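You operate a simulated robot arm through the tools that you are given. There is no shell and no other tool.

You run a simulated robot arm. Do the job below in one go: nothing can be reset, and whatever is moved stays where it is left.

Task
Put both teal bars from the counter into the dispenser.
Fine: close the yellow flap and push the yellow slide in. Where these are worked on the way, their far stop is far enough and under half their travel is too little: yellow flap.

The check looks at the end state, three seconds after you hand in, the way a careful person would. Anything else that was tipped, shoved, dropped, spilled or broken makes it a failure.

Robot
A 7-joint arm with a two-finger parallel gripper, fixed in place. Base frame: the origin is on the floor under the middle of its stand, x ahead of it, y to its left, z up; the work surface is at about z = 0.88. Lengths are in m, angles in degrees, forces in N, time in s.
With the tool pointing down near the work surface it reaches from about 0.3 to 0.7 m from the base axis. Its first joint turns from -66.0 to 66.0 degrees. Payload 1.57 kg.
The tool frame sits at the grasp point between the pads (the TCP): z along the fingers, y along the line on which they close. The tips reach 0.03 m beyond it. The gripper opens to 0.11 m. The fingers are 0.024 m wide and 0.012 m thick; the gripper's body (0.048 by 0.112 m) begins 0.078 m behind the TCP.
Orientation is that of the tool frame in the base frame, as a unit quaternion [x, y, z, w]. With the fingers straight down and closing along the base's y, the tool's x points along the base's -x, its y along +y and its z along -z.

Tools
- The arm moves only by the tool arm_command. Its argument "targets" is a list of rows, each an object of numbers (a shift or turn left out is 0, a gripper value left out holds the last): "gripper": the gripper command, from -1 (fully open) to 1 (shut), values between in proportion; "x", "y", "z": the shift along the tool's x, y, z in m; "rx", "ry", "rz": the turn, a rotation vector about the tool's x, y, z in degrees. In form: [{"gripper": .., "x": .., "y": .., "z": .., "rx": .., "ry": .., "rz": ..}, ...]. A call has 1 to 20 rows; each row is the pose to reach, as a shift and turn from the pose commanded when the call began, along the tool's axes at that moment. Rows are played at 5 a second. More than 0.05 m and 8.6 degrees between two rows, or a gripper value outside its range, and nothing of the call is played. Where a pose cannot be reached the arm comes as near as it can. A force on the tool above 50 N (or 10 N above the force at the start of the call, whichever is more), or a blocked arm, ends the call early, and 0.2 s more pass. Each finger travels about 0.108 m/s and halts on what it meets, pressing with about 43 N; the grip force reading is that of the motor and also rises with nothing between the fingers. The clock runs only during rows and for 0.2 s after the last one: add rows that repeat a pose to give the fingers time. It gives the time, the measured TCP pose, the force on the tool (base axes), the opening and the grip force at its end, in the units of the frame above (readings bear some noise), with the torque about the TCP (base axes, N m) and any sound that the robot's microphone picked up, and new pictures: "pictures" is both (left out), scene, wrist or none.
- Cameras (640 x 400 px; columns grow to the right, rows downward): "scene" is fixed at [0.1613, -0.3816, 1.4121]; the picture's right is [0.82, -0.57, 0.00], its down [-0.28, -0.41, -0.87] and it looks along [0.49, 0.72, -0.50] (base axes); focal length 261 px, centre (320, 200). "wrist" rides on the gripper at [0.07, 0.016, -0.141] in the tool frame; the picture's right is [-0.23, 0.97, 0.00], its down [-0.86, -0.20, -0.48] and it looks along [-0.47, -0.11, 0.88] (tool axes); focal length 222 px, centre (320, 200). There is no depth. A picture from a camera that has moved, and an enlarged one, comes with that camera's place and axes in the base frame and with its lens.
- enlarge(camera, box): a new picture of the part [left, top, right, bottom] of that camera's present view, enlarged. The clock stands still meanwhile.
- hand_in(): hands the job in; it is judged then, once.

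Places have to be worked out from the pictures, the camera data and where the tool is seen. Open the gripper and draw the arm clear of the work before you hand the job in, unless the task says otherwise.

The tools are called after "Call:" by a JSON object that holds its "name" and its "arguments". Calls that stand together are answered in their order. arm_command: Moves the arm, as the interface text tells. Its arguments: {"type":"object","properties":{"targets":{"type":"array"},"pictures":{"type":"string","enum":["both","scene","wrist","none"]}},"required":["targets"]} The other tools are called the same way: enlarge (camera, box) takes an enlarged picture of a part of a camera's view; hand_in () hands the job in.

At the start:

```text
time_s: 0.0
eef_pos: [0.3295, 0.0893, 1.3103]
tcp_rot: [0.001, 1.0, 0.0, 0.0]
wrist_force: [0.0, 0.4, 0.2]
torque: [0.01, -0.03, 0.0]
gripper_width: 0.1099
grasp_force: 0.0
```

scene: 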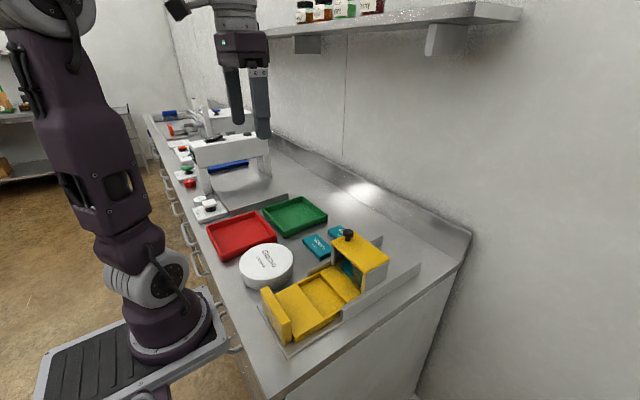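
wrist: 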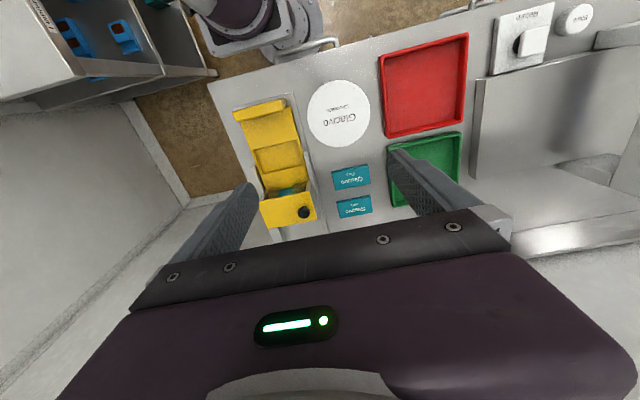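

I'll start by taking a closer look at the dispenser and the teal bars from both cameras.

Call:
{"name": "enlarge", "arguments": {"camera": "scene", "box": [240, 200, 440, 360]}}

Call:
{"name": "enlarge", "arguments": {"camera": "wrist", "box": [210, 80, 410, 240]}}

```text
2.50 times, centred on (340, 280) of scene
camera zoom: at [0.1613, -0.3816, 1.4121], right [0.82, -0.57, 0.0], down [-0.28, -0.41, -0.87], along [0.49, 0.72, -0.5], focal length 652 px, centre (270, 0)
```

zoom: 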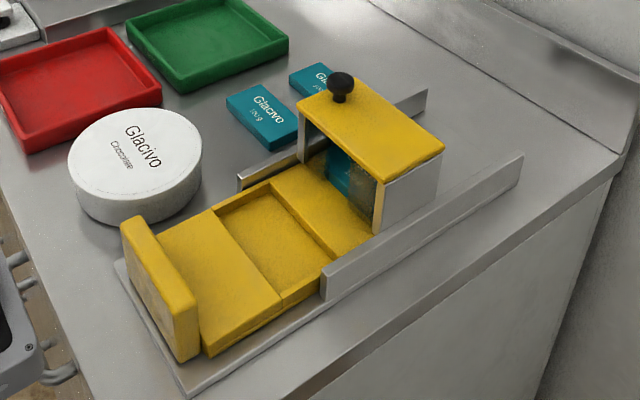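

```text
2.50 times, centred on (310, 160) of wrist
camera zoom: at [0.2595, 0.1042, 1.4521], right [0.23, 0.97, 0.0], down [0.86, -0.2, 0.48], along [0.47, -0.11, -0.88], focal length 555 px, centre (345, 300)
```

zoom: 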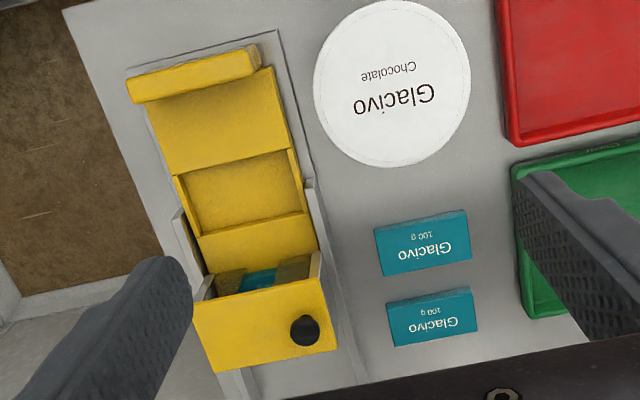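

The slide is pulled out towards the robot, the hopper has a yellow lid with a knob at about (0.51, 0.01, 1.02), and the bars lie near (0.50, 0.13) and (0.60, 0.13). I'll move the wrist camera closer to see the hopper front and the bars.

Call:
{"name": "arm_command", "arguments": {"targets": [{"gripper": -1, "y": -0.01, "z": 0.03}, {"y": -0.02, "z": 0.065}, {"y": -0.03, "z": 0.1}, {"y": -0.04, "z": 0.13}, {"y": -0.05, "z": 0.16}, {"y": -0.05, "z": 0.16}], "pictures": "both"}}

```text
time_s: 1.4
eef_pos: [0.3317, 0.0382, 1.1502]
tcp_rot: [0.0, 1.0, 0.001, -0.001]
wrist_force: [-0.3, 0.1, 0.2]
torque: [0.03, -0.02, -0.01]
gripper_width: 0.1101
grasp_force: 0.1
camera wrist: at [0.2612, 0.0532, 1.2921], right [0.23, 0.97, 0.0], down [0.86, -0.2, 0.48], along [0.47, -0.11, -0.88], focal length 222 px, centre (320, 200)
```

scene: 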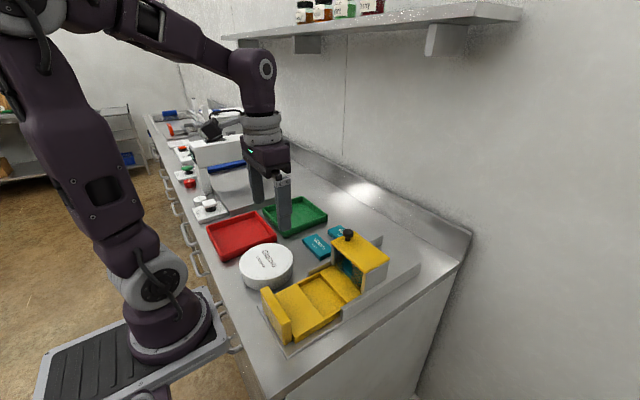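
wrist: 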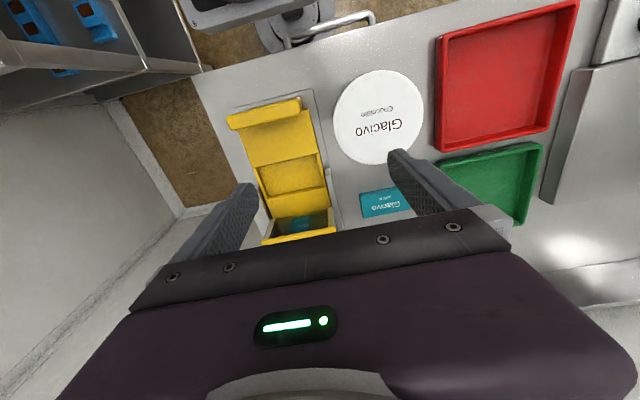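

The gripper body hides the hopper in the wrist view, so I'll pitch the tool so that the camera looks forward at the hopper's front opening.

Call:
{"name": "arm_command", "arguments": {"targets": [{"ry": -7.5, "y": -0.01}, {"ry": -15, "y": -0.02}, {"ry": -22.5, "y": -0.03}, {"ry": -30, "y": -0.04}, {"ry": -37, "y": -0.04}, {"ry": -37, "y": -0.04}], "pictures": "wrist"}}

```text
time_s: 2.8
eef_pos: [0.3285, 0.0003, 1.1507]
tcp_rot: [0.0, 0.948, 0.0, 0.319]
wrist_force: [0.6, -0.3, 0.5]
torque: [0.01, -0.01, -0.02]
gripper_width: 0.1098
grasp_force: 0.1
camera wrist: at [0.1877, 0.0143, 1.2213], right [0.18, 0.97, 0.14], down [0.39, -0.2, 0.9], along [0.9, -0.11, -0.42], focal length 222 px, centre (320, 200)
```

wrist: 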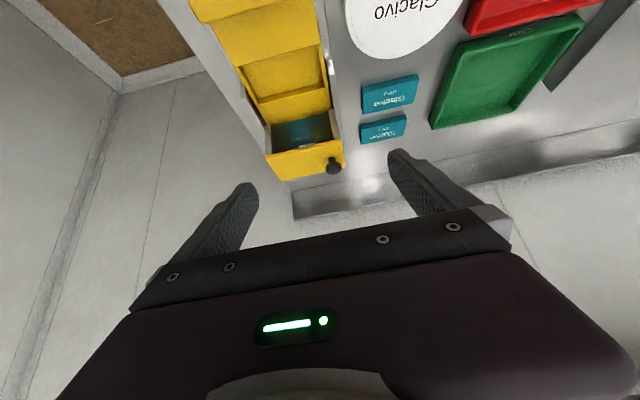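

The view is inverted but clear; I'll enlarge the hopper and the bars.

Call:
{"name": "enlarge", "arguments": {"camera": "wrist", "box": [250, 90, 350, 190]}}

Call:
{"name": "enlarge", "arguments": {"camera": "wrist", "box": [220, 10, 440, 190]}}

```text
4.00 times, centred on (300, 140) of wrist
camera zoom: at [0.1877, 0.0143, 1.2213], right [0.18, 0.97, 0.14], down [0.39, -0.2, 0.9], along [0.9, -0.11, -0.42], focal length 888 px, centre (400, 440)
```

zoom: 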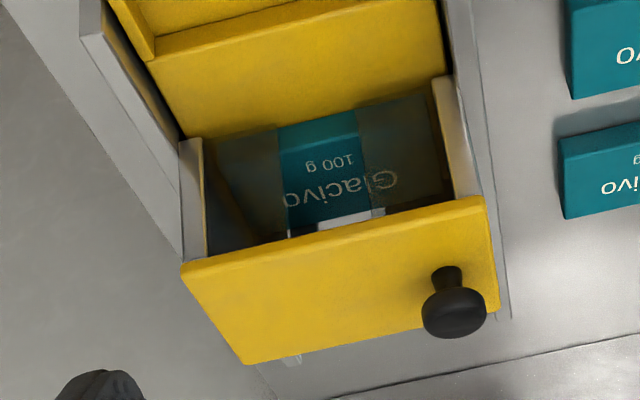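

```text
2.22 times, centred on (330, 100) of wrist
camera zoom: at [0.1877, 0.0143, 1.2213], right [0.18, 0.97, 0.14], down [0.39, -0.2, 0.9], along [0.9, -0.11, -0.42], focal length 494 px, centre (298, 422)
```

zoom: 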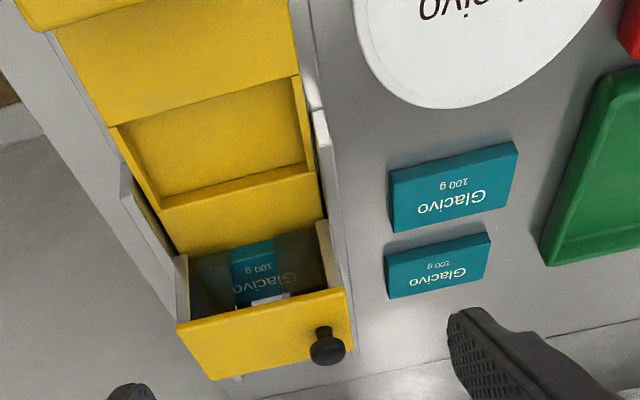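

I can see one bar already lying in the hopper behind a slotted front, and the lid (knob on its +y edge) spans roughly x 0.465–0.55, y −0.097–0.027 at z ≈ 0.995. I'll enlarge more to get the bar sizes and the hinge side.

Call:
{"name": "enlarge", "arguments": {"camera": "wrist", "box": [350, 60, 430, 150]}}

Call:
{"name": "enlarge", "arguments": {"camera": "scene", "box": [300, 210, 400, 300]}}

Call:
{"name": "enlarge", "arguments": {"camera": "scene", "box": [250, 260, 350, 360]}}

```text
4.44 times, centred on (390, 105) of wrist
camera zoom: at [0.1877, 0.0143, 1.2213], right [0.18, 0.97, 0.14], down [0.39, -0.2, 0.9], along [0.9, -0.11, -0.42], focal length 987 px, centre (9, 622)
```

zoom: 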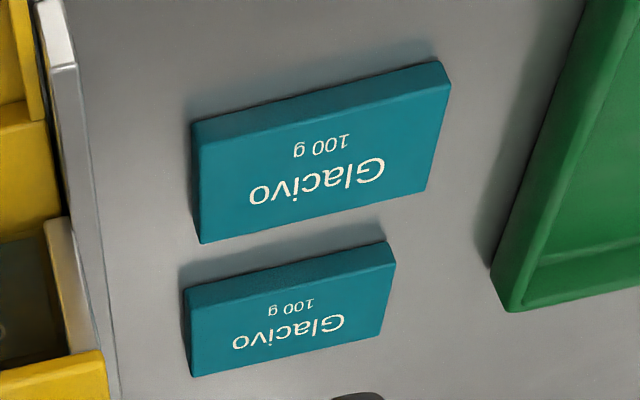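

```text
4.44 times, centred on (350, 255) of scene
camera zoom: at [0.1612, -0.3816, 1.4121], right [0.82, -0.57, 0.0], down [-0.28, -0.41, -0.87], along [0.49, 0.72, -0.5], focal length 1159 px, centre (187, -44)
```

zoom: 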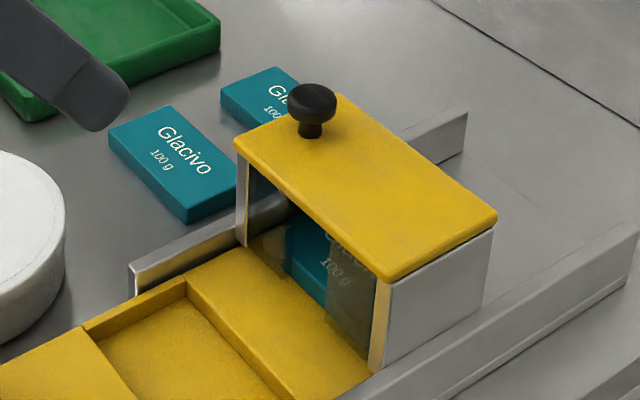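

```text
4.00 times, centred on (300, 310) of scene
camera zoom: at [0.1612, -0.3816, 1.4121], right [0.82, -0.57, 0.0], down [-0.28, -0.41, -0.87], along [0.49, 0.72, -0.5], focal length 1043 px, centre (400, -240)
```

zoom: 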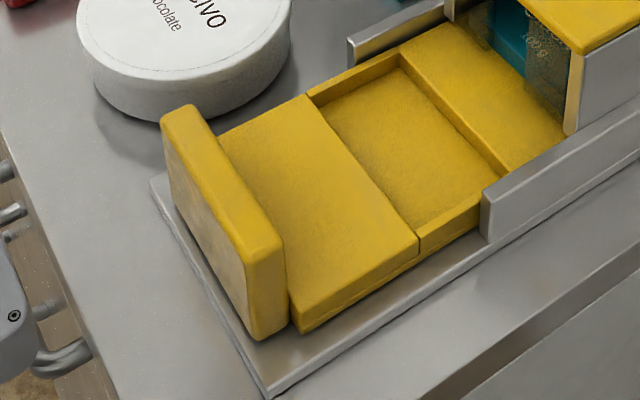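

The bars are about 0.10 × 0.055 × 0.012 m, lying flat with the long side along y (centres ≈ (0.511, 0.133) and (0.607, 0.128)). The lid knob is on the +y edge, so the hinge should be on −y. I'll level the tool first, then turn it 90° so the fingers close along x and go above the knob.

Call:
{"name": "arm_command", "arguments": {"targets": [{"ry": 7.5}, {"ry": 15}, {"ry": 22.5}, {"ry": 30}, {"ry": 37}, {"ry": 37}], "pictures": "none"}}

```text
time_s: 4.2
eef_pos: [0.3303, -0.0008, 1.1511]
tcp_rot: [0.0, 1.0, 0.0, -0.001]
wrist_force: [-0.2, 0.3, 0.6]
torque: [-0.01, 0.01, -0.02]
gripper_width: 0.1101
grasp_force: 0.0
```

The tool is level. Now I turn it +90° about its axis while moving to above the knob at (0.51, 0.01), staying at z ≈ 1.15.

Call:
{"name": "arm_command", "arguments": {"targets": [{"rz": 8, "x": -0.015}, {"rz": 16, "x": -0.03}, {"rz": 24, "x": -0.045}, {"rz": 32, "x": -0.06}, {"rz": 40, "x": -0.075}, {"rz": 48, "x": -0.09}, {"rz": 56, "x": -0.105}, {"rz": 64, "x": -0.12}, {"rz": 72, "x": -0.135}, {"rz": 80, "x": -0.15}, {"rz": 87, "x": -0.165, "y": 0.005}, {"rz": 90, "x": -0.18, "y": 0.01}, {"rz": 90, "x": -0.18, "y": 0.01}], "pictures": "both"}}

```text
time_s: 7.0
eef_pos: [0.5104, 0.009, 1.1499]
tcp_rot: [0.708, 0.707, 0.0, 0.001]
wrist_force: [-0.4, -0.2, -0.1]
torque: [-0.01, 0.02, -0.04]
gripper_width: 0.1104
grasp_force: 0.0
camera wrist: at [0.5265, 0.0771, 1.2921], right [0.97, -0.23, 0.0], down [-0.2, -0.85, 0.48], along [-0.11, -0.47, -0.88], focal length 222 px, centre (320, 200)
```

scene: 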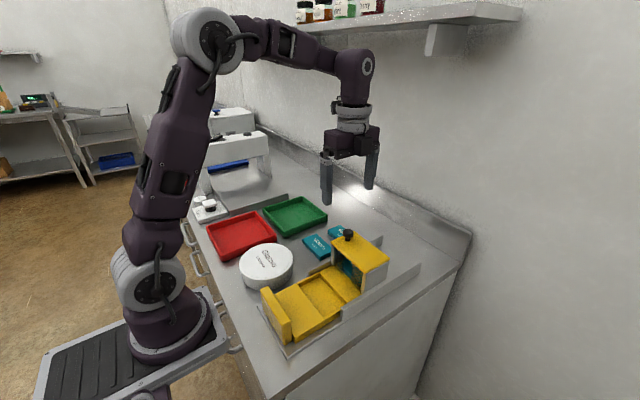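
wrist: 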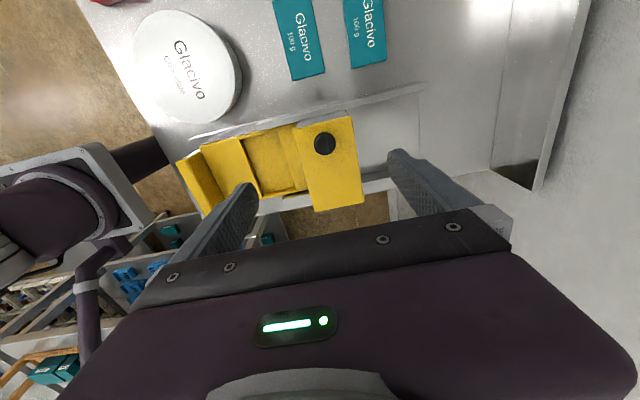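

Knob seems to be near (0.514, 0.008). I'll enlarge to refine it and check the lid's edges.

Call:
{"name": "enlarge", "arguments": {"camera": "wrist", "box": [270, 90, 390, 220]}}

Call:
{"name": "enlarge", "arguments": {"camera": "wrist", "box": [170, 60, 390, 220]}}

```text
3.08 times, centred on (330, 155) of wrist
camera zoom: at [0.5265, 0.0771, 1.2921], right [0.97, -0.23, 0.0], down [-0.2, -0.85, 0.48], along [-0.11, -0.47, -0.88], focal length 684 px, centre (289, 338)
```

zoom: 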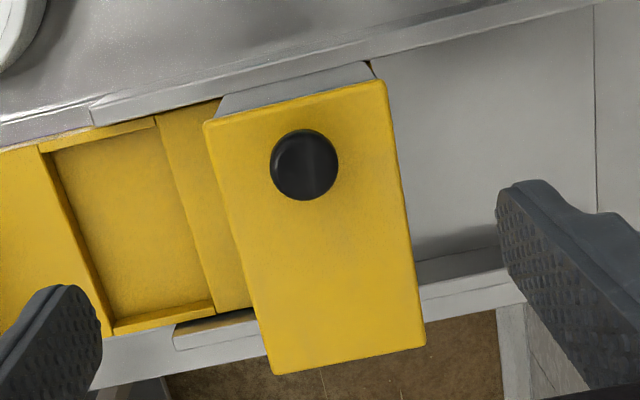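

```text
2.50 times, centred on (280, 140) of wrist
camera zoom: at [0.5265, 0.0771, 1.2921], right [0.97, -0.23, 0.0], down [-0.2, -0.85, 0.48], along [-0.11, -0.47, -0.88], focal length 555 px, centre (420, 350)
```

zoom: 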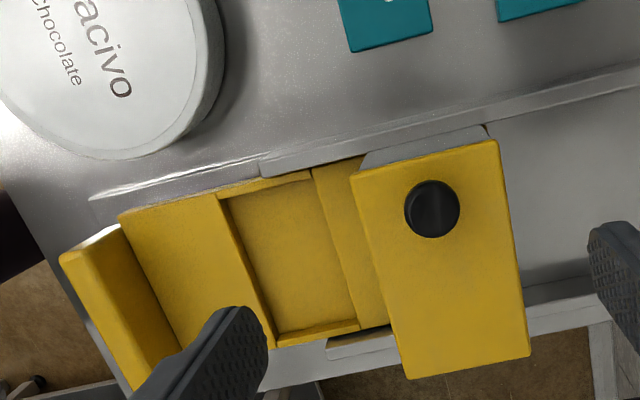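

Knob centre ≈ (0.514, 0.008), lid surface ≈ 0.996, so I'll descend with the fingers half open to a TCP height of about 1.037 around the knob.

Call:
{"name": "arm_command", "arguments": {"targets": [{"gripper": 0.0, "y": 0.003, "z": 0.03}, {"y": 0.003, "z": 0.06}, {"y": 0.003, "z": 0.085}, {"y": 0.003, "z": 0.1}, {"y": 0.003, "z": 0.113}, {"y": 0.003, "z": 0.113}], "pictures": "both"}}

```text
time_s: 8.4
eef_pos: [0.5125, 0.0095, 1.0386]
tcp_rot: [0.707, 0.707, 0.001, 0.0]
wrist_force: [0.6, 0.2, 0.4]
torque: [0.0, -0.03, -0.01]
gripper_width: 0.055
grasp_force: 0.0
camera wrist: at [0.5283, 0.0776, 1.179], right [0.97, -0.23, 0.0], down [-0.2, -0.86, 0.48], along [-0.11, -0.47, -0.88], focal length 222 px, centre (320, 200)
```

scene: 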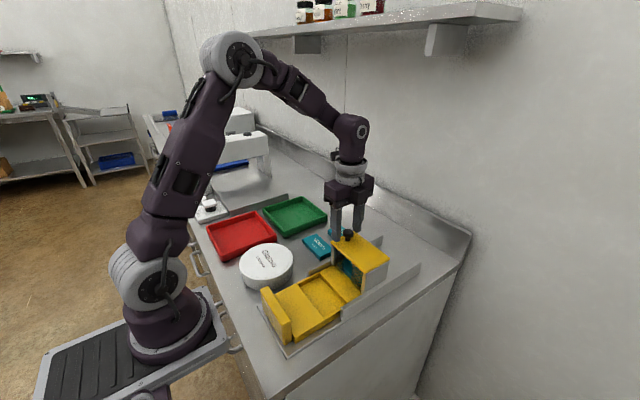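
wrist: 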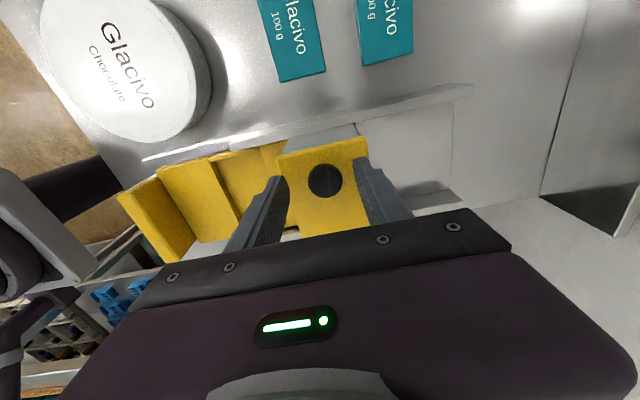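

Call:
{"name": "enlarge", "arguments": {"camera": "scene", "box": [310, 200, 390, 270]}}

Call:
{"name": "enlarge", "arguments": {"camera": "wrist", "box": [230, 120, 420, 250]}}

```text
5.71 times, centred on (350, 235) of scene
camera zoom: at [0.1613, -0.3816, 1.4121], right [0.82, -0.57, 0.0], down [-0.28, -0.41, -0.87], along [0.49, 0.72, -0.5], focal length 1490 px, centre (149, 0)
```

zoom: 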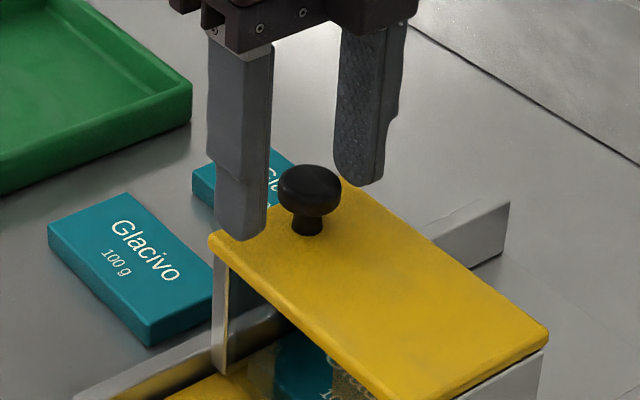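

```text
3.08 times, centred on (325, 185) of wrist
camera zoom: at [0.5283, 0.0776, 1.179], right [0.97, -0.23, 0.0], down [-0.2, -0.86, 0.48], along [-0.11, -0.47, -0.88], focal length 684 px, centre (305, 246)
```

zoom: 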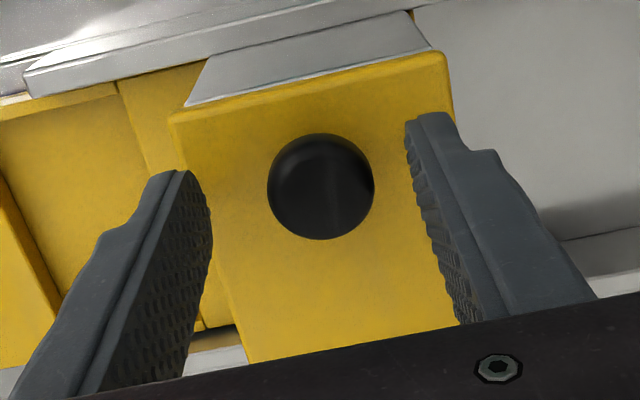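

The fingers straddle the knob; I'll shift 4 mm in +x, lower 4 mm (tips at about 1.005, still above the lid), and close on the knob.

Call:
{"name": "arm_command", "arguments": {"targets": [{"gripper": 0.0, "y": 0.004, "z": 0.002}, {"gripper": 0.0, "y": 0.004, "z": 0.004}, {"gripper": 1, "y": 0.004, "z": 0.004}, {"gripper": 1, "y": 0.004, "z": 0.004}, {"gripper": 1, "y": 0.004, "z": 0.004}], "pictures": "both"}}

```text
time_s: 9.6
eef_pos: [0.5168, 0.0087, 1.0324]
tcp_rot: [0.707, 0.707, -0.001, 0.0]
wrist_force: [-1.7, 2.3, 0.5]
torque: [0.09, 0.0, 0.02]
gripper_width: 0.0268
grasp_force: 38.2
camera wrist: at [0.5323, 0.0775, 1.175], right [0.97, -0.23, 0.0], down [-0.2, -0.86, 0.48], along [-0.11, -0.47, -0.88], focal length 222 px, centre (320, 200)
```

scene: 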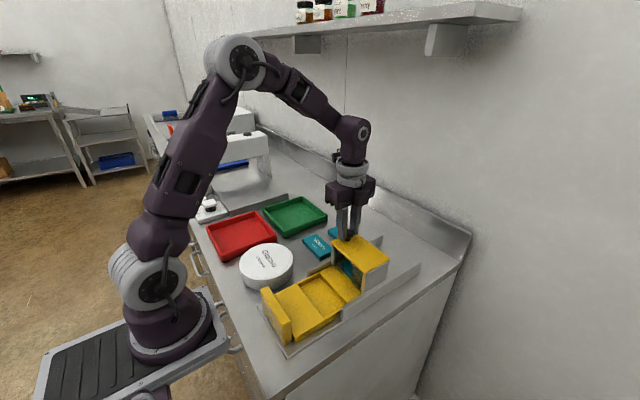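
wrist: 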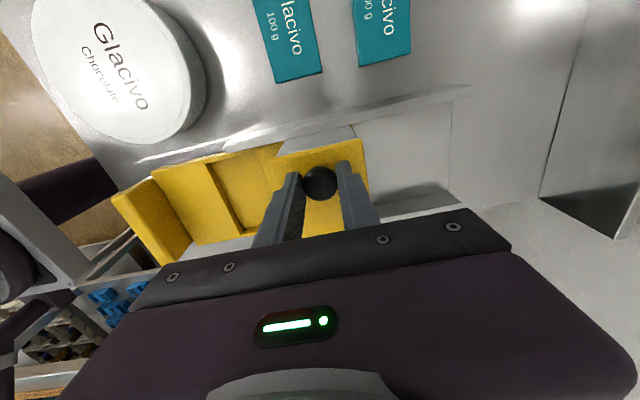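

The knob is gripped (width 0.027). I'll test the hinge by swinging the first 8° about an assumed hinge line at y ≈ −0.095, z ≈ 0.99, watching the force.

Call:
{"name": "arm_command", "arguments": {"targets": [{"gripper": 1, "x": -0.0033, "z": -0.0072, "ry": 4}, {"x": -0.0071, "z": -0.014, "ry": 8}, {"x": -0.0071, "z": -0.014, "ry": 8}], "pictures": "both"}}

```text
time_s: 10.4
eef_pos: [0.5165, 0.0028, 1.0471]
tcp_rot: [0.705, 0.705, 0.051, -0.05]
wrist_force: [-1.5, 4.3, 3.8]
torque: [-0.23, 0.04, -0.03]
gripper_width: 0.0268
grasp_force: 37.5
camera wrist: at [0.5323, 0.0497, 1.1976], right [0.97, -0.22, -0.03], down [-0.2, -0.91, 0.35], along [-0.11, -0.34, -0.93], focal length 222 px, centre (320, 200)
```

scene: 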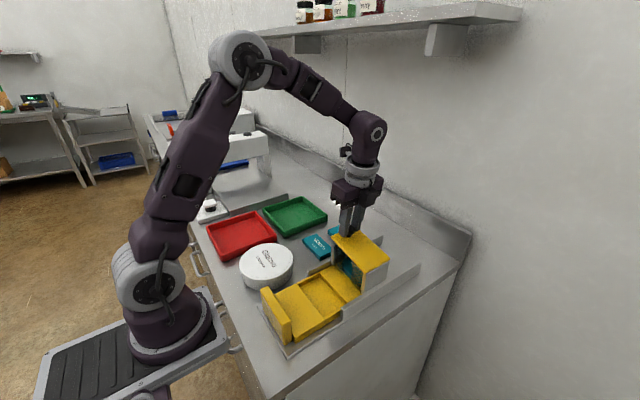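
wrist: 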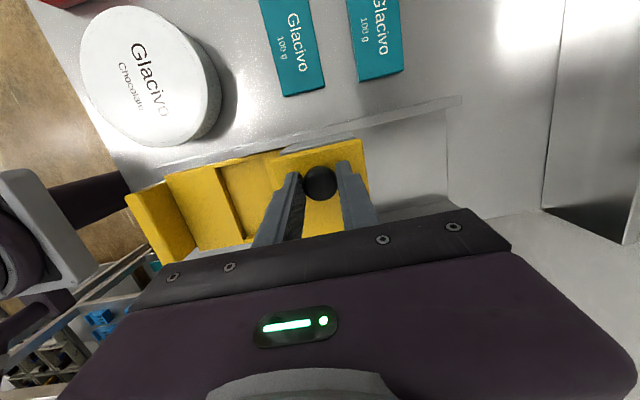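

Call:
{"name": "enlarge", "arguments": {"camera": "scene", "box": [310, 200, 400, 290]}}

```text
4.44 times, centred on (355, 245) of scene
camera zoom: at [0.1611, -0.3815, 1.4122], right [0.82, -0.57, 0.0], down [-0.28, -0.41, -0.87], along [0.49, 0.72, -0.5], focal length 1159 px, centre (164, 0)
```

zoom: 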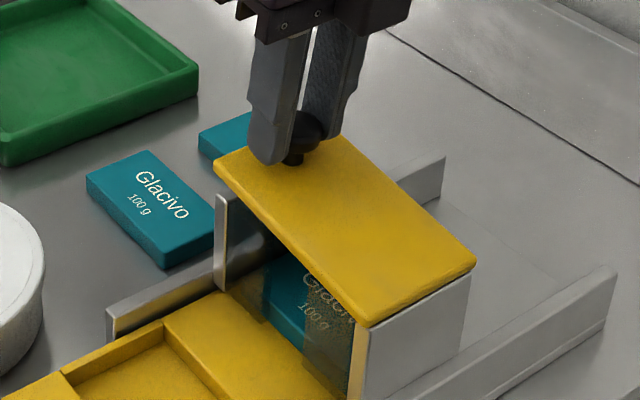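

The lid opens about a −y hinge as expected, with only a few newtons. I'll continue the swing to about 38°, following rigidly.

Call:
{"name": "arm_command", "arguments": {"targets": [{"gripper": 1, "x": -0.00385, "z": -0.00921, "ry": 5}, {"x": -0.00849, "z": -0.01804, "ry": 10}, {"x": -0.01389, "z": -0.02644, "ry": 15}, {"x": -0.01999, "z": -0.03434, "ry": 20}, {"x": -0.02676, "z": -0.04168, "ry": 25}, {"x": -0.03414, "z": -0.04839, "ry": 30}, {"x": -0.03414, "z": -0.04839, "ry": 30}], "pictures": "scene"}}

Call:
{"name": "enlarge", "arguments": {"camera": "scene", "box": [300, 180, 420, 290]}}

```text
time_s: 12.0
eef_pos: [0.5166, -0.0403, 1.0905]
tcp_rot: [0.669, 0.669, 0.229, -0.23]
wrist_force: [-0.2, -22.9, -21.2]
torque: [-1.08, 0.02, 0.0]
gripper_width: 0.027
grasp_force: 37.5
```

scene: 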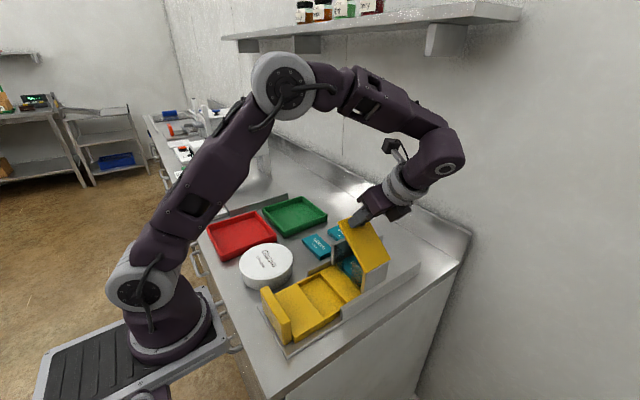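

```text
3.64 times, centred on (360, 235) of scene
camera zoom: at [0.1616, -0.3824, 1.4119], right [0.82, -0.57, 0.0], down [-0.28, -0.41, -0.87], along [0.49, 0.72, -0.5], focal length 948 px, centre (174, 73)
```

zoom: 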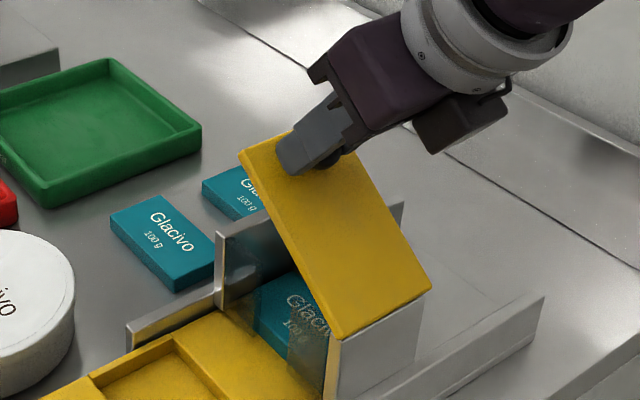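

The lid is at about 38°; there is a radial pull of about 30 N, so the true hinge is nearer (y −0.100, z 0.9895). I'll correct for that and continue 30° more.

Call:
{"name": "arm_command", "arguments": {"targets": [{"gripper": 1, "x": -0.002, "z": 0.0, "ry": 0}, {"x": -0.00615, "z": -0.00935, "ry": 5}, {"x": -0.01109, "z": -0.01831, "ry": 10}, {"x": -0.0168, "z": -0.0268, "ry": 15}, {"x": -0.02323, "z": -0.03477, "ry": 20}, {"x": -0.02323, "z": -0.03477, "ry": 20}], "pictures": "scene"}}

```text
time_s: 13.4
eef_pos: [0.5165, -0.0763, 1.1043]
tcp_rot: [0.617, 0.618, 0.345, -0.344]
wrist_force: [-9.2, 8.3, 16.2]
torque: [0.49, 0.14, 0.2]
gripper_width: 0.027
grasp_force: 38.2
```

scene: 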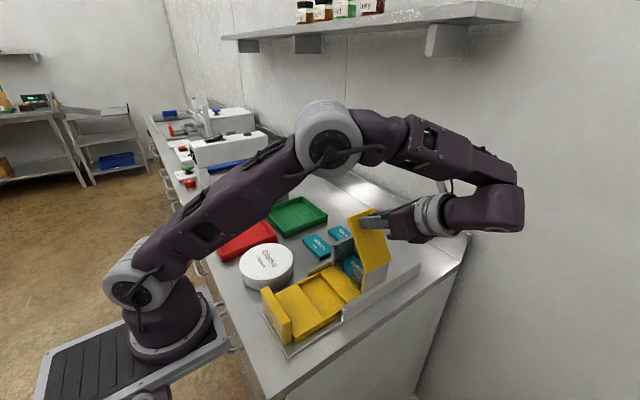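

Lid at ~58°; now the residual force is slightly inward, so the hinge fits at about (−0.0985, 0.991). I'll correct and continue another 20°.

Call:
{"name": "arm_command", "arguments": {"targets": [{"gripper": 1, "x": 0.0012, "y": -0.0005, "z": -0.0005, "ry": 0}, {"x": -0.00276, "y": -0.0005, "z": -0.00976, "ry": 5}, {"x": -0.00752, "y": -0.0005, "z": -0.01863, "ry": 10}, {"x": -0.01304, "y": -0.0005, "z": -0.02707, "ry": 15}, {"x": -0.01928, "y": -0.0005, "z": -0.03499, "ry": 20}, {"x": -0.01928, "y": -0.0005, "z": -0.03499, "ry": 20}], "pictures": "both"}}

```text
time_s: 14.8
eef_pos: [0.5155, -0.1187, 1.106]
tcp_rot: [0.55, 0.55, 0.445, -0.445]
wrist_force: [12.1, 0.4, 0.9]
torque: [0.09, -0.1, -0.29]
gripper_width: 0.027
grasp_force: 36.9
camera wrist: at [0.5319, -0.2439, 1.2028], right [0.97, -0.05, -0.22], down [-0.2, -0.65, -0.74], along [-0.11, 0.76, -0.64], focal length 222 px, centre (320, 200)
```

scene: 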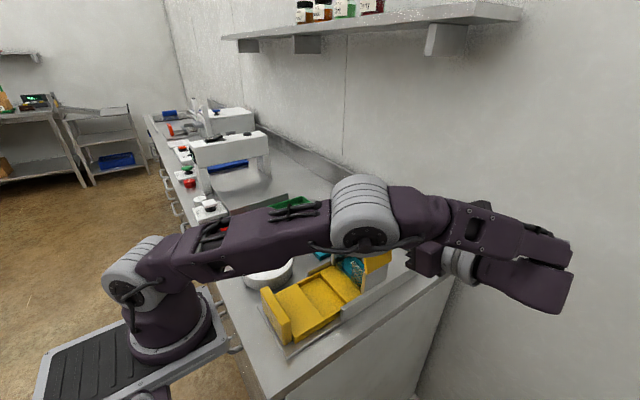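
wrist: 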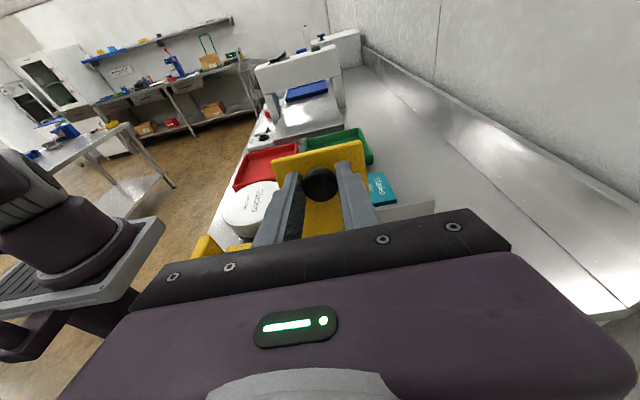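

The lid is at about 78° and forces are low, but the elbow is coming down, so I'll now let the knob pivot partly in the pads and rotate the tool less while pulling the lid past vertical.

Call:
{"name": "arm_command", "arguments": {"targets": [{"gripper": 1, "x": -0.0025, "y": 0.0005, "z": -0.0074, "ry": 1.6}, {"x": -0.0055, "y": 0.0005, "z": -0.0146, "ry": 3.2}, {"x": -0.009, "y": 0.0005, "z": -0.0216, "ry": 4.8}, {"x": -0.013, "y": 0.0005, "z": -0.0284, "ry": 6.4}, {"x": -0.013, "y": 0.0005, "z": -0.0284, "ry": 6.4}], "pictures": "both"}}

```text
time_s: 16.0
eef_pos: [0.5159, -0.1492, 1.0997]
tcp_rot: [0.523, 0.524, 0.475, -0.476]
wrist_force: [3.1, 9.2, 2.5]
torque: [1.09, 0.03, -0.04]
gripper_width: 0.0272
grasp_force: 37.8
camera wrist: at [0.5323, -0.2843, 1.1825], right [0.97, -0.02, -0.23], down [-0.2, -0.56, -0.8], along [-0.11, 0.83, -0.55], focal length 222 px, centre (320, 200)
```

scene: 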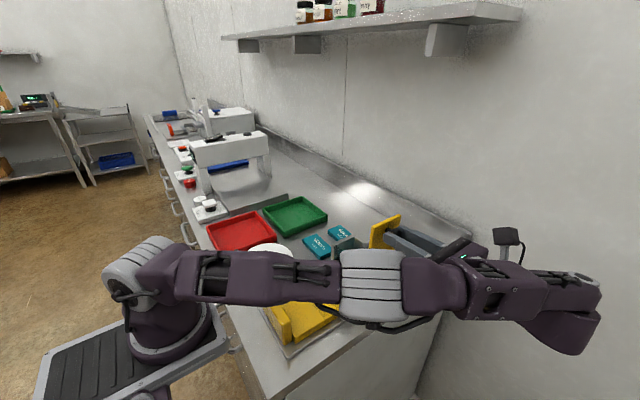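
wrist: 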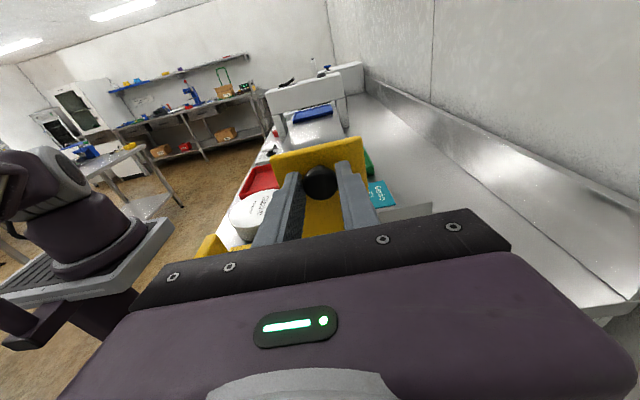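

By the pose, the lid is now just past vertical (~94°). I'll continue pulling it gently toward its far stop, watching the force.

Call:
{"name": "arm_command", "arguments": {"targets": [{"gripper": 1, "x": -0.0037, "z": -0.0071, "ry": 1}, {"x": -0.0078, "z": -0.0139, "ry": 2}, {"x": -0.0124, "z": -0.0205, "ry": 3}, {"x": -0.0174, "z": -0.0268, "ry": 4}, {"x": -0.0174, "z": -0.0268, "ry": 4}], "pictures": "both"}}

```text
time_s: 17.0
eef_pos: [0.5156, -0.1653, 1.0923]
tcp_rot: [0.508, 0.511, 0.488, -0.493]
wrist_force: [11.9, 3.0, -4.9]
torque: [-0.05, -0.06, -0.36]
gripper_width: 0.0273
grasp_force: 37.8
out of reach, approached as far as the arm can: row 3, 4
stopped in row 4: the force on the tool passed its limit at 54 N (the readings are from after the stop); the commanded pose is now the measured one
camera wrist: at [0.5334, -0.3049, 1.1677], right [0.97, 0.0, -0.23], down [-0.2, -0.51, -0.84], along [-0.12, 0.86, -0.5], focal length 222 px, centre (320, 200)
```

scene: 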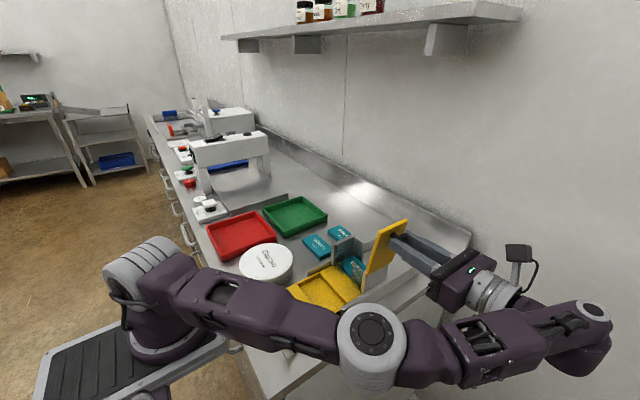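
wrist: 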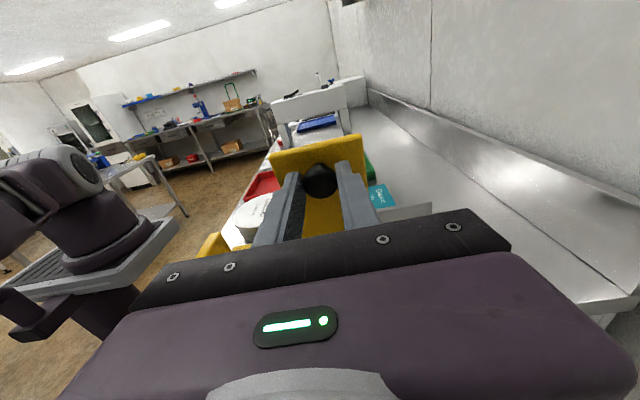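

The lid seems to be at about 103° and something pushed back. I'll look at it closely before releasing.

Call:
{"name": "enlarge", "arguments": {"camera": "scene", "box": [320, 190, 460, 320]}}

Call:
{"name": "enlarge", "arguments": {"camera": "scene", "box": [200, 200, 520, 400]}}

Call:
{"name": "enlarge", "arguments": {"camera": "wrist", "box": [220, 110, 440, 260]}}

```text
3.08 times, centred on (390, 255) of scene
camera zoom: at [0.1617, -0.3816, 1.4121], right [0.82, -0.57, 0.0], down [-0.28, -0.41, -0.87], along [0.49, 0.72, -0.5], focal length 802 px, centre (105, 31)
```

zoom: 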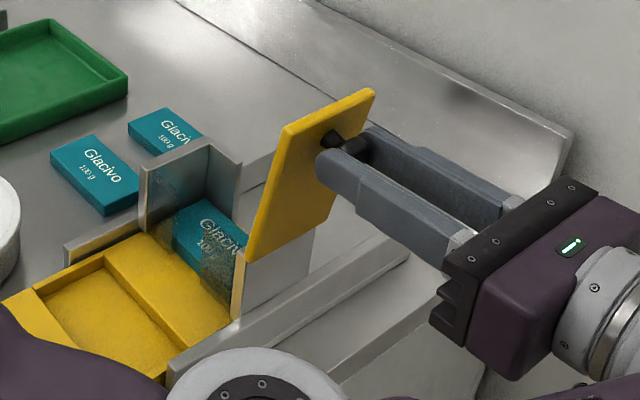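

```text
2.00 times, centred on (360, 300) of scene
camera zoom: at [0.1617, -0.3816, 1.4121], right [0.82, -0.57, 0.0], down [-0.28, -0.41, -0.87], along [0.49, 0.72, -0.5], focal length 521 px, centre (240, 0)
```

zoom: 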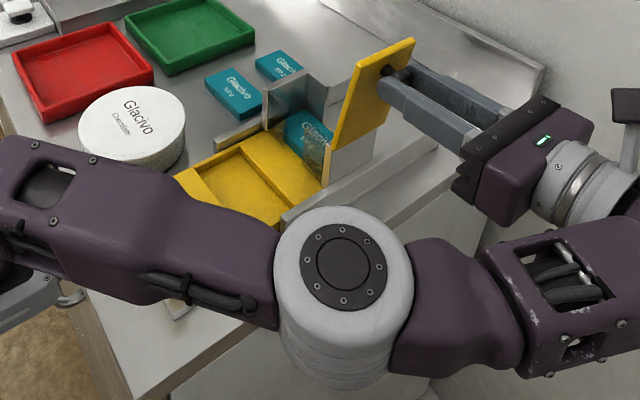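

```text
2.67 times, centred on (330, 185) of wrist
camera zoom: at [0.5334, -0.3049, 1.1677], right [0.97, 0.0, -0.23], down [-0.2, -0.51, -0.84], along [-0.12, 0.86, -0.5], focal length 592 px, centre (293, 240)
```

zoom: 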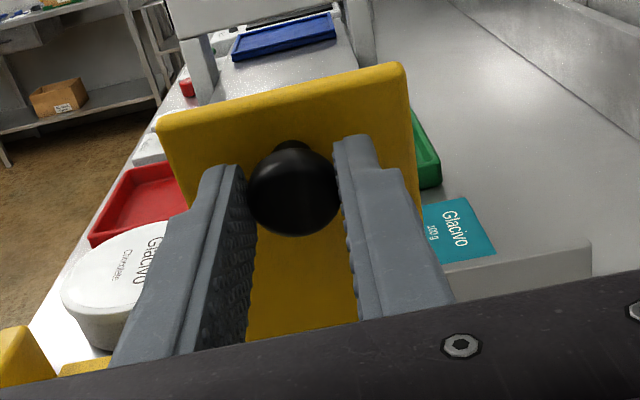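

The lid is open past vertical, leaning back at its stop. I'll release the knob (opening the fingers partway) and see whether the lid stays.

Call:
{"name": "arm_command", "arguments": {"targets": [{"gripper": 0.3}, {"gripper": 0.1}, {"gripper": 0.0}, {"gripper": 0.0}], "pictures": "both"}}

Call:
{"name": "enlarge", "arguments": {"camera": "scene", "box": [320, 190, 460, 320]}}

```text
time_s: 18.0
eef_pos: [0.516, -0.1647, 1.0938]
tcp_rot: [0.508, 0.511, 0.488, -0.493]
wrist_force: [0.5, -0.6, -0.3]
torque: [0.05, -0.02, -0.01]
gripper_width: 0.0548
grasp_force: 0.2
camera wrist: at [0.5325, -0.305, 1.1682], right [0.97, 0.0, -0.23], down [-0.2, -0.51, -0.84], along [-0.12, 0.86, -0.5], focal length 222 px, centre (320, 200)
```

scene: 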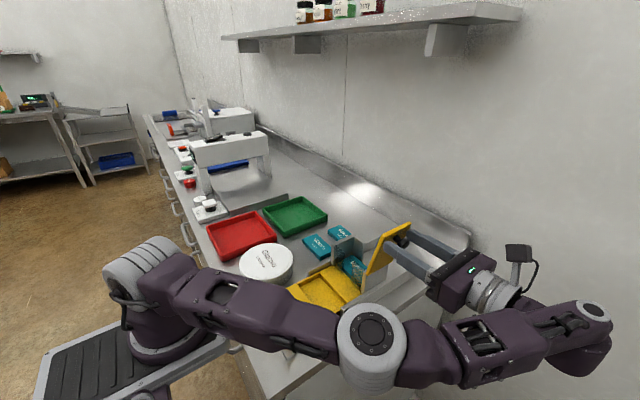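
wrist: 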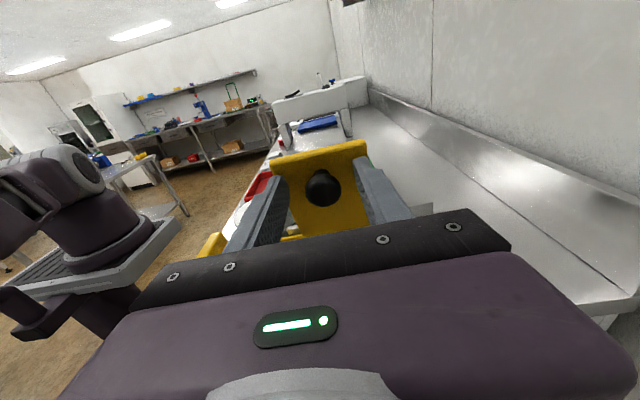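

```text
3.08 times, centred on (390, 255) of scene
camera zoom: at [0.1613, -0.3816, 1.4121], right [0.82, -0.57, 0.0], down [-0.28, -0.41, -0.87], along [0.49, 0.72, -0.5], focal length 802 px, centre (105, 31)
```

zoom: 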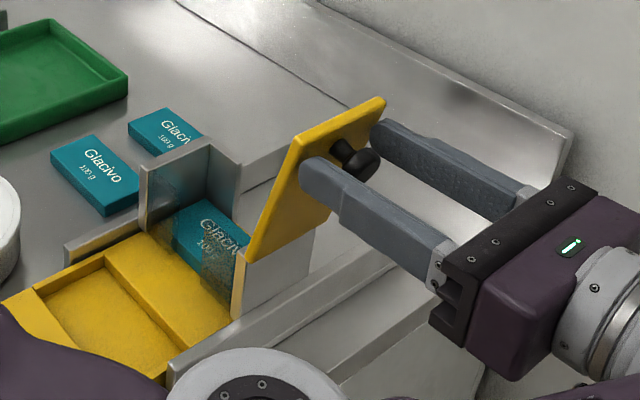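

Released; the lid settled a bit further back and may be leaning on the fingertips, so I'll back off in small steps along −y and watch where it stops.

Call:
{"name": "arm_command", "arguments": {"targets": [{"gripper": -0.2, "z": -0.01, "ry": -2}, {"gripper": -0.2, "z": -0.02, "ry": -5}, {"gripper": -0.2, "z": -0.03, "ry": -8}, {"gripper": -0.2, "z": -0.03, "ry": -8}], "pictures": "both"}}

Call:
{"name": "enlarge", "arguments": {"camera": "scene", "box": [320, 190, 460, 320]}}

```text
time_s: 19.0
eef_pos: [0.5065, -0.1686, 1.0973]
tcp_rot: [0.537, 0.541, 0.455, -0.461]
wrist_force: [-0.2, -0.2, -1.2]
torque: [0.0, 0.01, 0.01]
gripper_width: 0.066
grasp_force: 0.2
out of reach, approached as far as the arm can: row 1, 2, 3, 4
camera wrist: at [0.5254, -0.2991, 1.1882], right [0.97, -0.03, -0.23], down [-0.2, -0.61, -0.77], along [-0.12, 0.79, -0.6], focal length 222 px, centre (320, 200)
```

scene: 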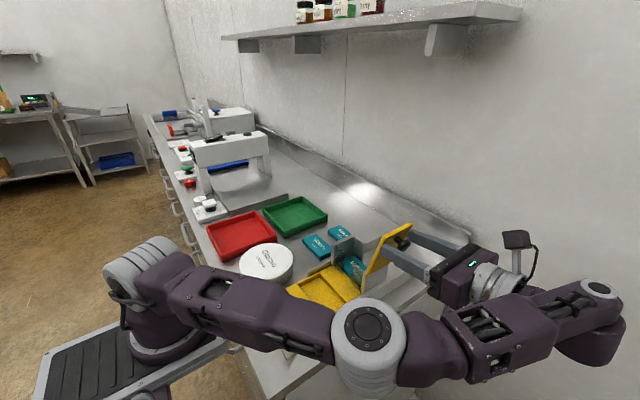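
wrist: 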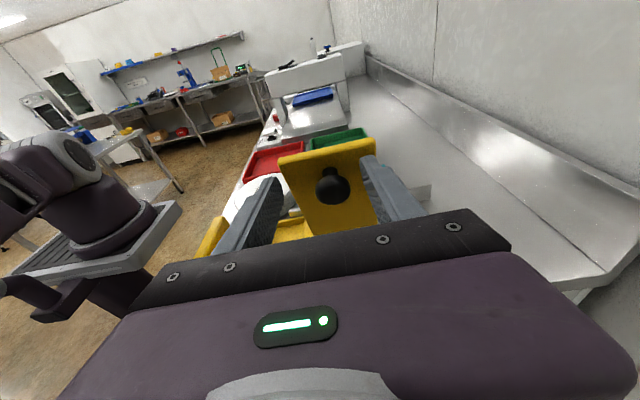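

```text
3.08 times, centred on (390, 255) of scene
camera zoom: at [0.1613, -0.3816, 1.4121], right [0.82, -0.57, 0.0], down [-0.28, -0.41, -0.87], along [0.49, 0.72, -0.5], focal length 802 px, centre (105, 31)
```

zoom: 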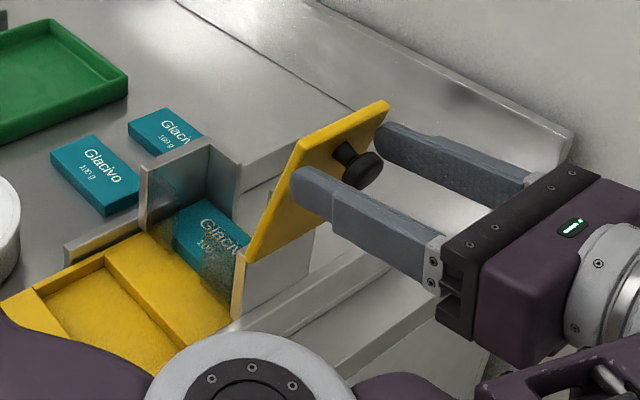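

The arm cannot go further toward −y in this tilt. I'll swing the tool back toward vertical in place, which lifts the gripper body and draws the fingertips away from the lid.

Call:
{"name": "arm_command", "arguments": {"targets": [{"gripper": -0.2, "ry": -8}, {"ry": -16, "x": 0.003}, {"ry": -24, "x": 0.006}, {"ry": -32, "x": 0.01}, {"ry": -40, "x": 0.015}, {"ry": -40, "x": 0.015}], "pictures": "both"}}

Call:
{"name": "enlarge", "arguments": {"camera": "scene", "box": [320, 190, 460, 320]}}

```text
time_s: 20.4
eef_pos: [0.5068, -0.1672, 1.1111]
tcp_rot: [0.663, 0.667, 0.239, -0.242]
wrist_force: [0.4, 0.3, -0.3]
torque: [0.02, -0.01, -0.03]
gripper_width: 0.066
grasp_force: 0.0
camera wrist: at [0.525, -0.2053, 1.2638], right [0.98, -0.17, -0.15], down [-0.19, -0.97, -0.18], along [-0.11, 0.2, -0.97], focal length 222 px, centre (320, 200)
```

scene: 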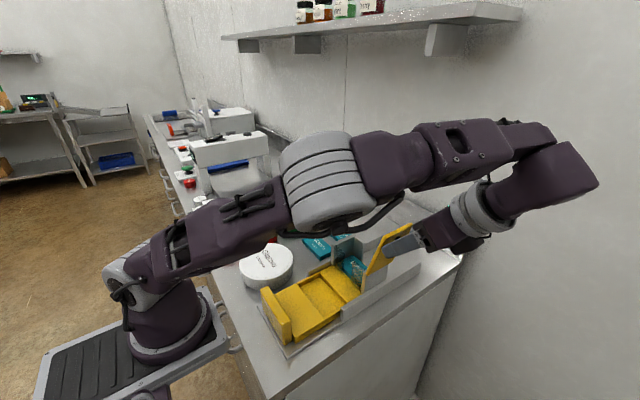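
wrist: 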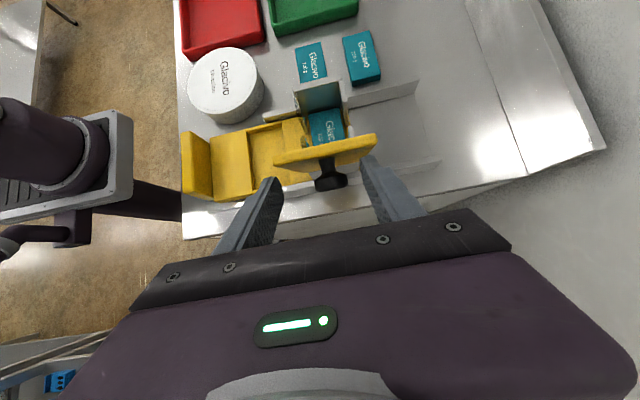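

```text
3.08 times, centred on (390, 255) of scene
camera zoom: at [0.1613, -0.3816, 1.4121], right [0.82, -0.57, 0.0], down [-0.28, -0.41, -0.87], along [0.49, 0.72, -0.5], focal length 802 px, centre (105, 31)
```

zoom: 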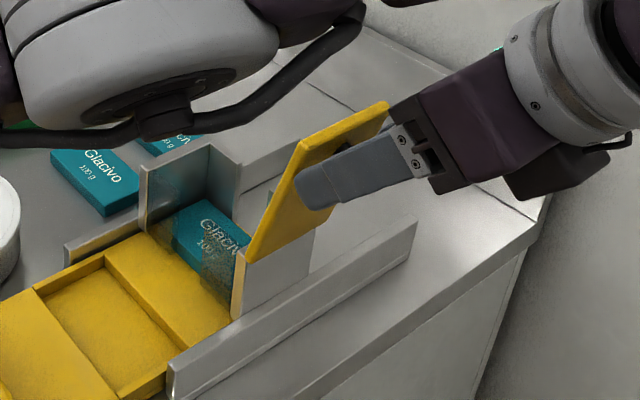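

The lid stayed put by itself, so it's at its far stop (~110°). Now I finish turning the tool vertical and rise clear above it.

Call:
{"name": "arm_command", "arguments": {"targets": [{"gripper": -0.2, "ry": -8, "x": 0.001, "z": -0.004}, {"ry": -16, "x": 0.002, "z": -0.009}, {"ry": -24, "x": 0.003, "z": -0.013}, {"ry": -32, "x": 0.004, "z": -0.017}, {"ry": -39.8, "x": 0.0052, "z": -0.0217}, {"ry": -39.8, "x": 0.0309, "z": -0.0523}, {"ry": -39.8, "x": 0.0566, "z": -0.0829}, {"ry": -39.8, "x": 0.0823, "z": -0.1135}, {"ry": -39.8, "x": 0.0823, "z": -0.1135}], "pictures": "both"}}

Call:
{"name": "enlarge", "arguments": {"camera": "scene", "box": [300, 190, 440, 320]}}

```text
time_s: 22.4
eef_pos: [0.5086, -0.1759, 1.2501]
tcp_rot: [0.704, 0.71, -0.001, -0.001]
wrist_force: [0.7, 0.4, 0.5]
torque: [-0.02, 0.0, 0.02]
gripper_width: 0.066
grasp_force: 0.0
camera wrist: at [0.5254, -0.1079, 1.3909], right [0.98, -0.22, 0.0], down [-0.19, -0.86, 0.48], along [-0.11, -0.47, -0.88], focal length 222 px, centre (320, 200)
```

scene: 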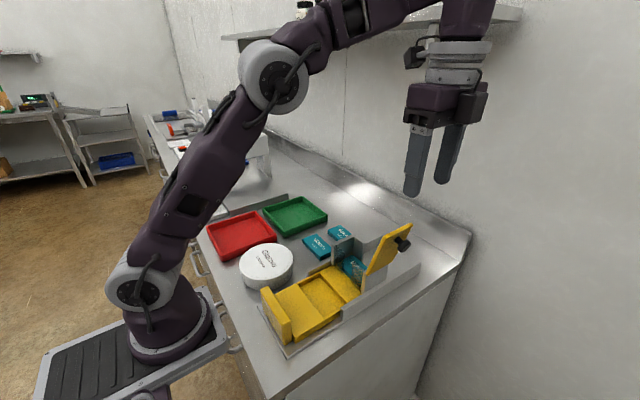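
wrist: 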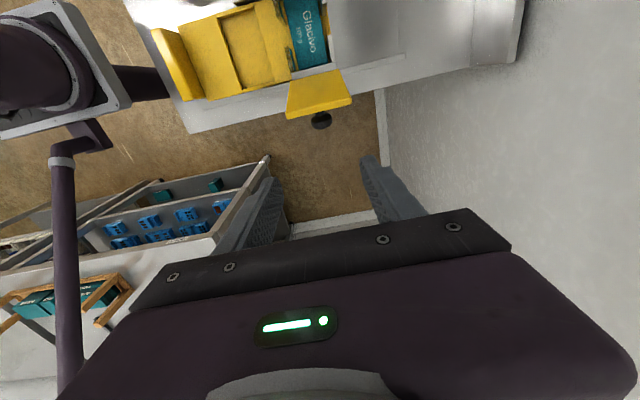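

```text
3.08 times, centred on (370, 255) of scene
camera zoom: at [0.1613, -0.3816, 1.4121], right [0.82, -0.57, 0.0], down [-0.28, -0.41, -0.87], along [0.49, 0.72, -0.5], focal length 802 px, centre (166, 31)
```

zoom: 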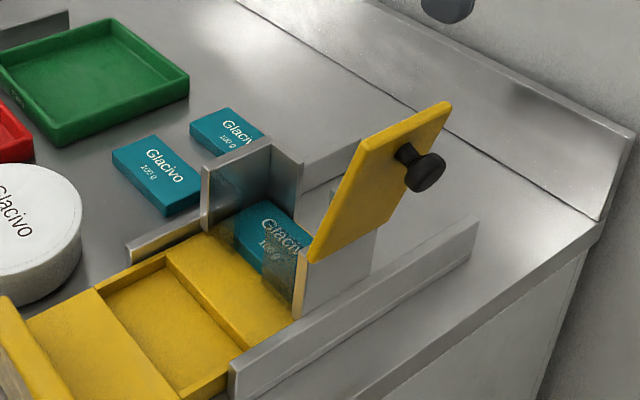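

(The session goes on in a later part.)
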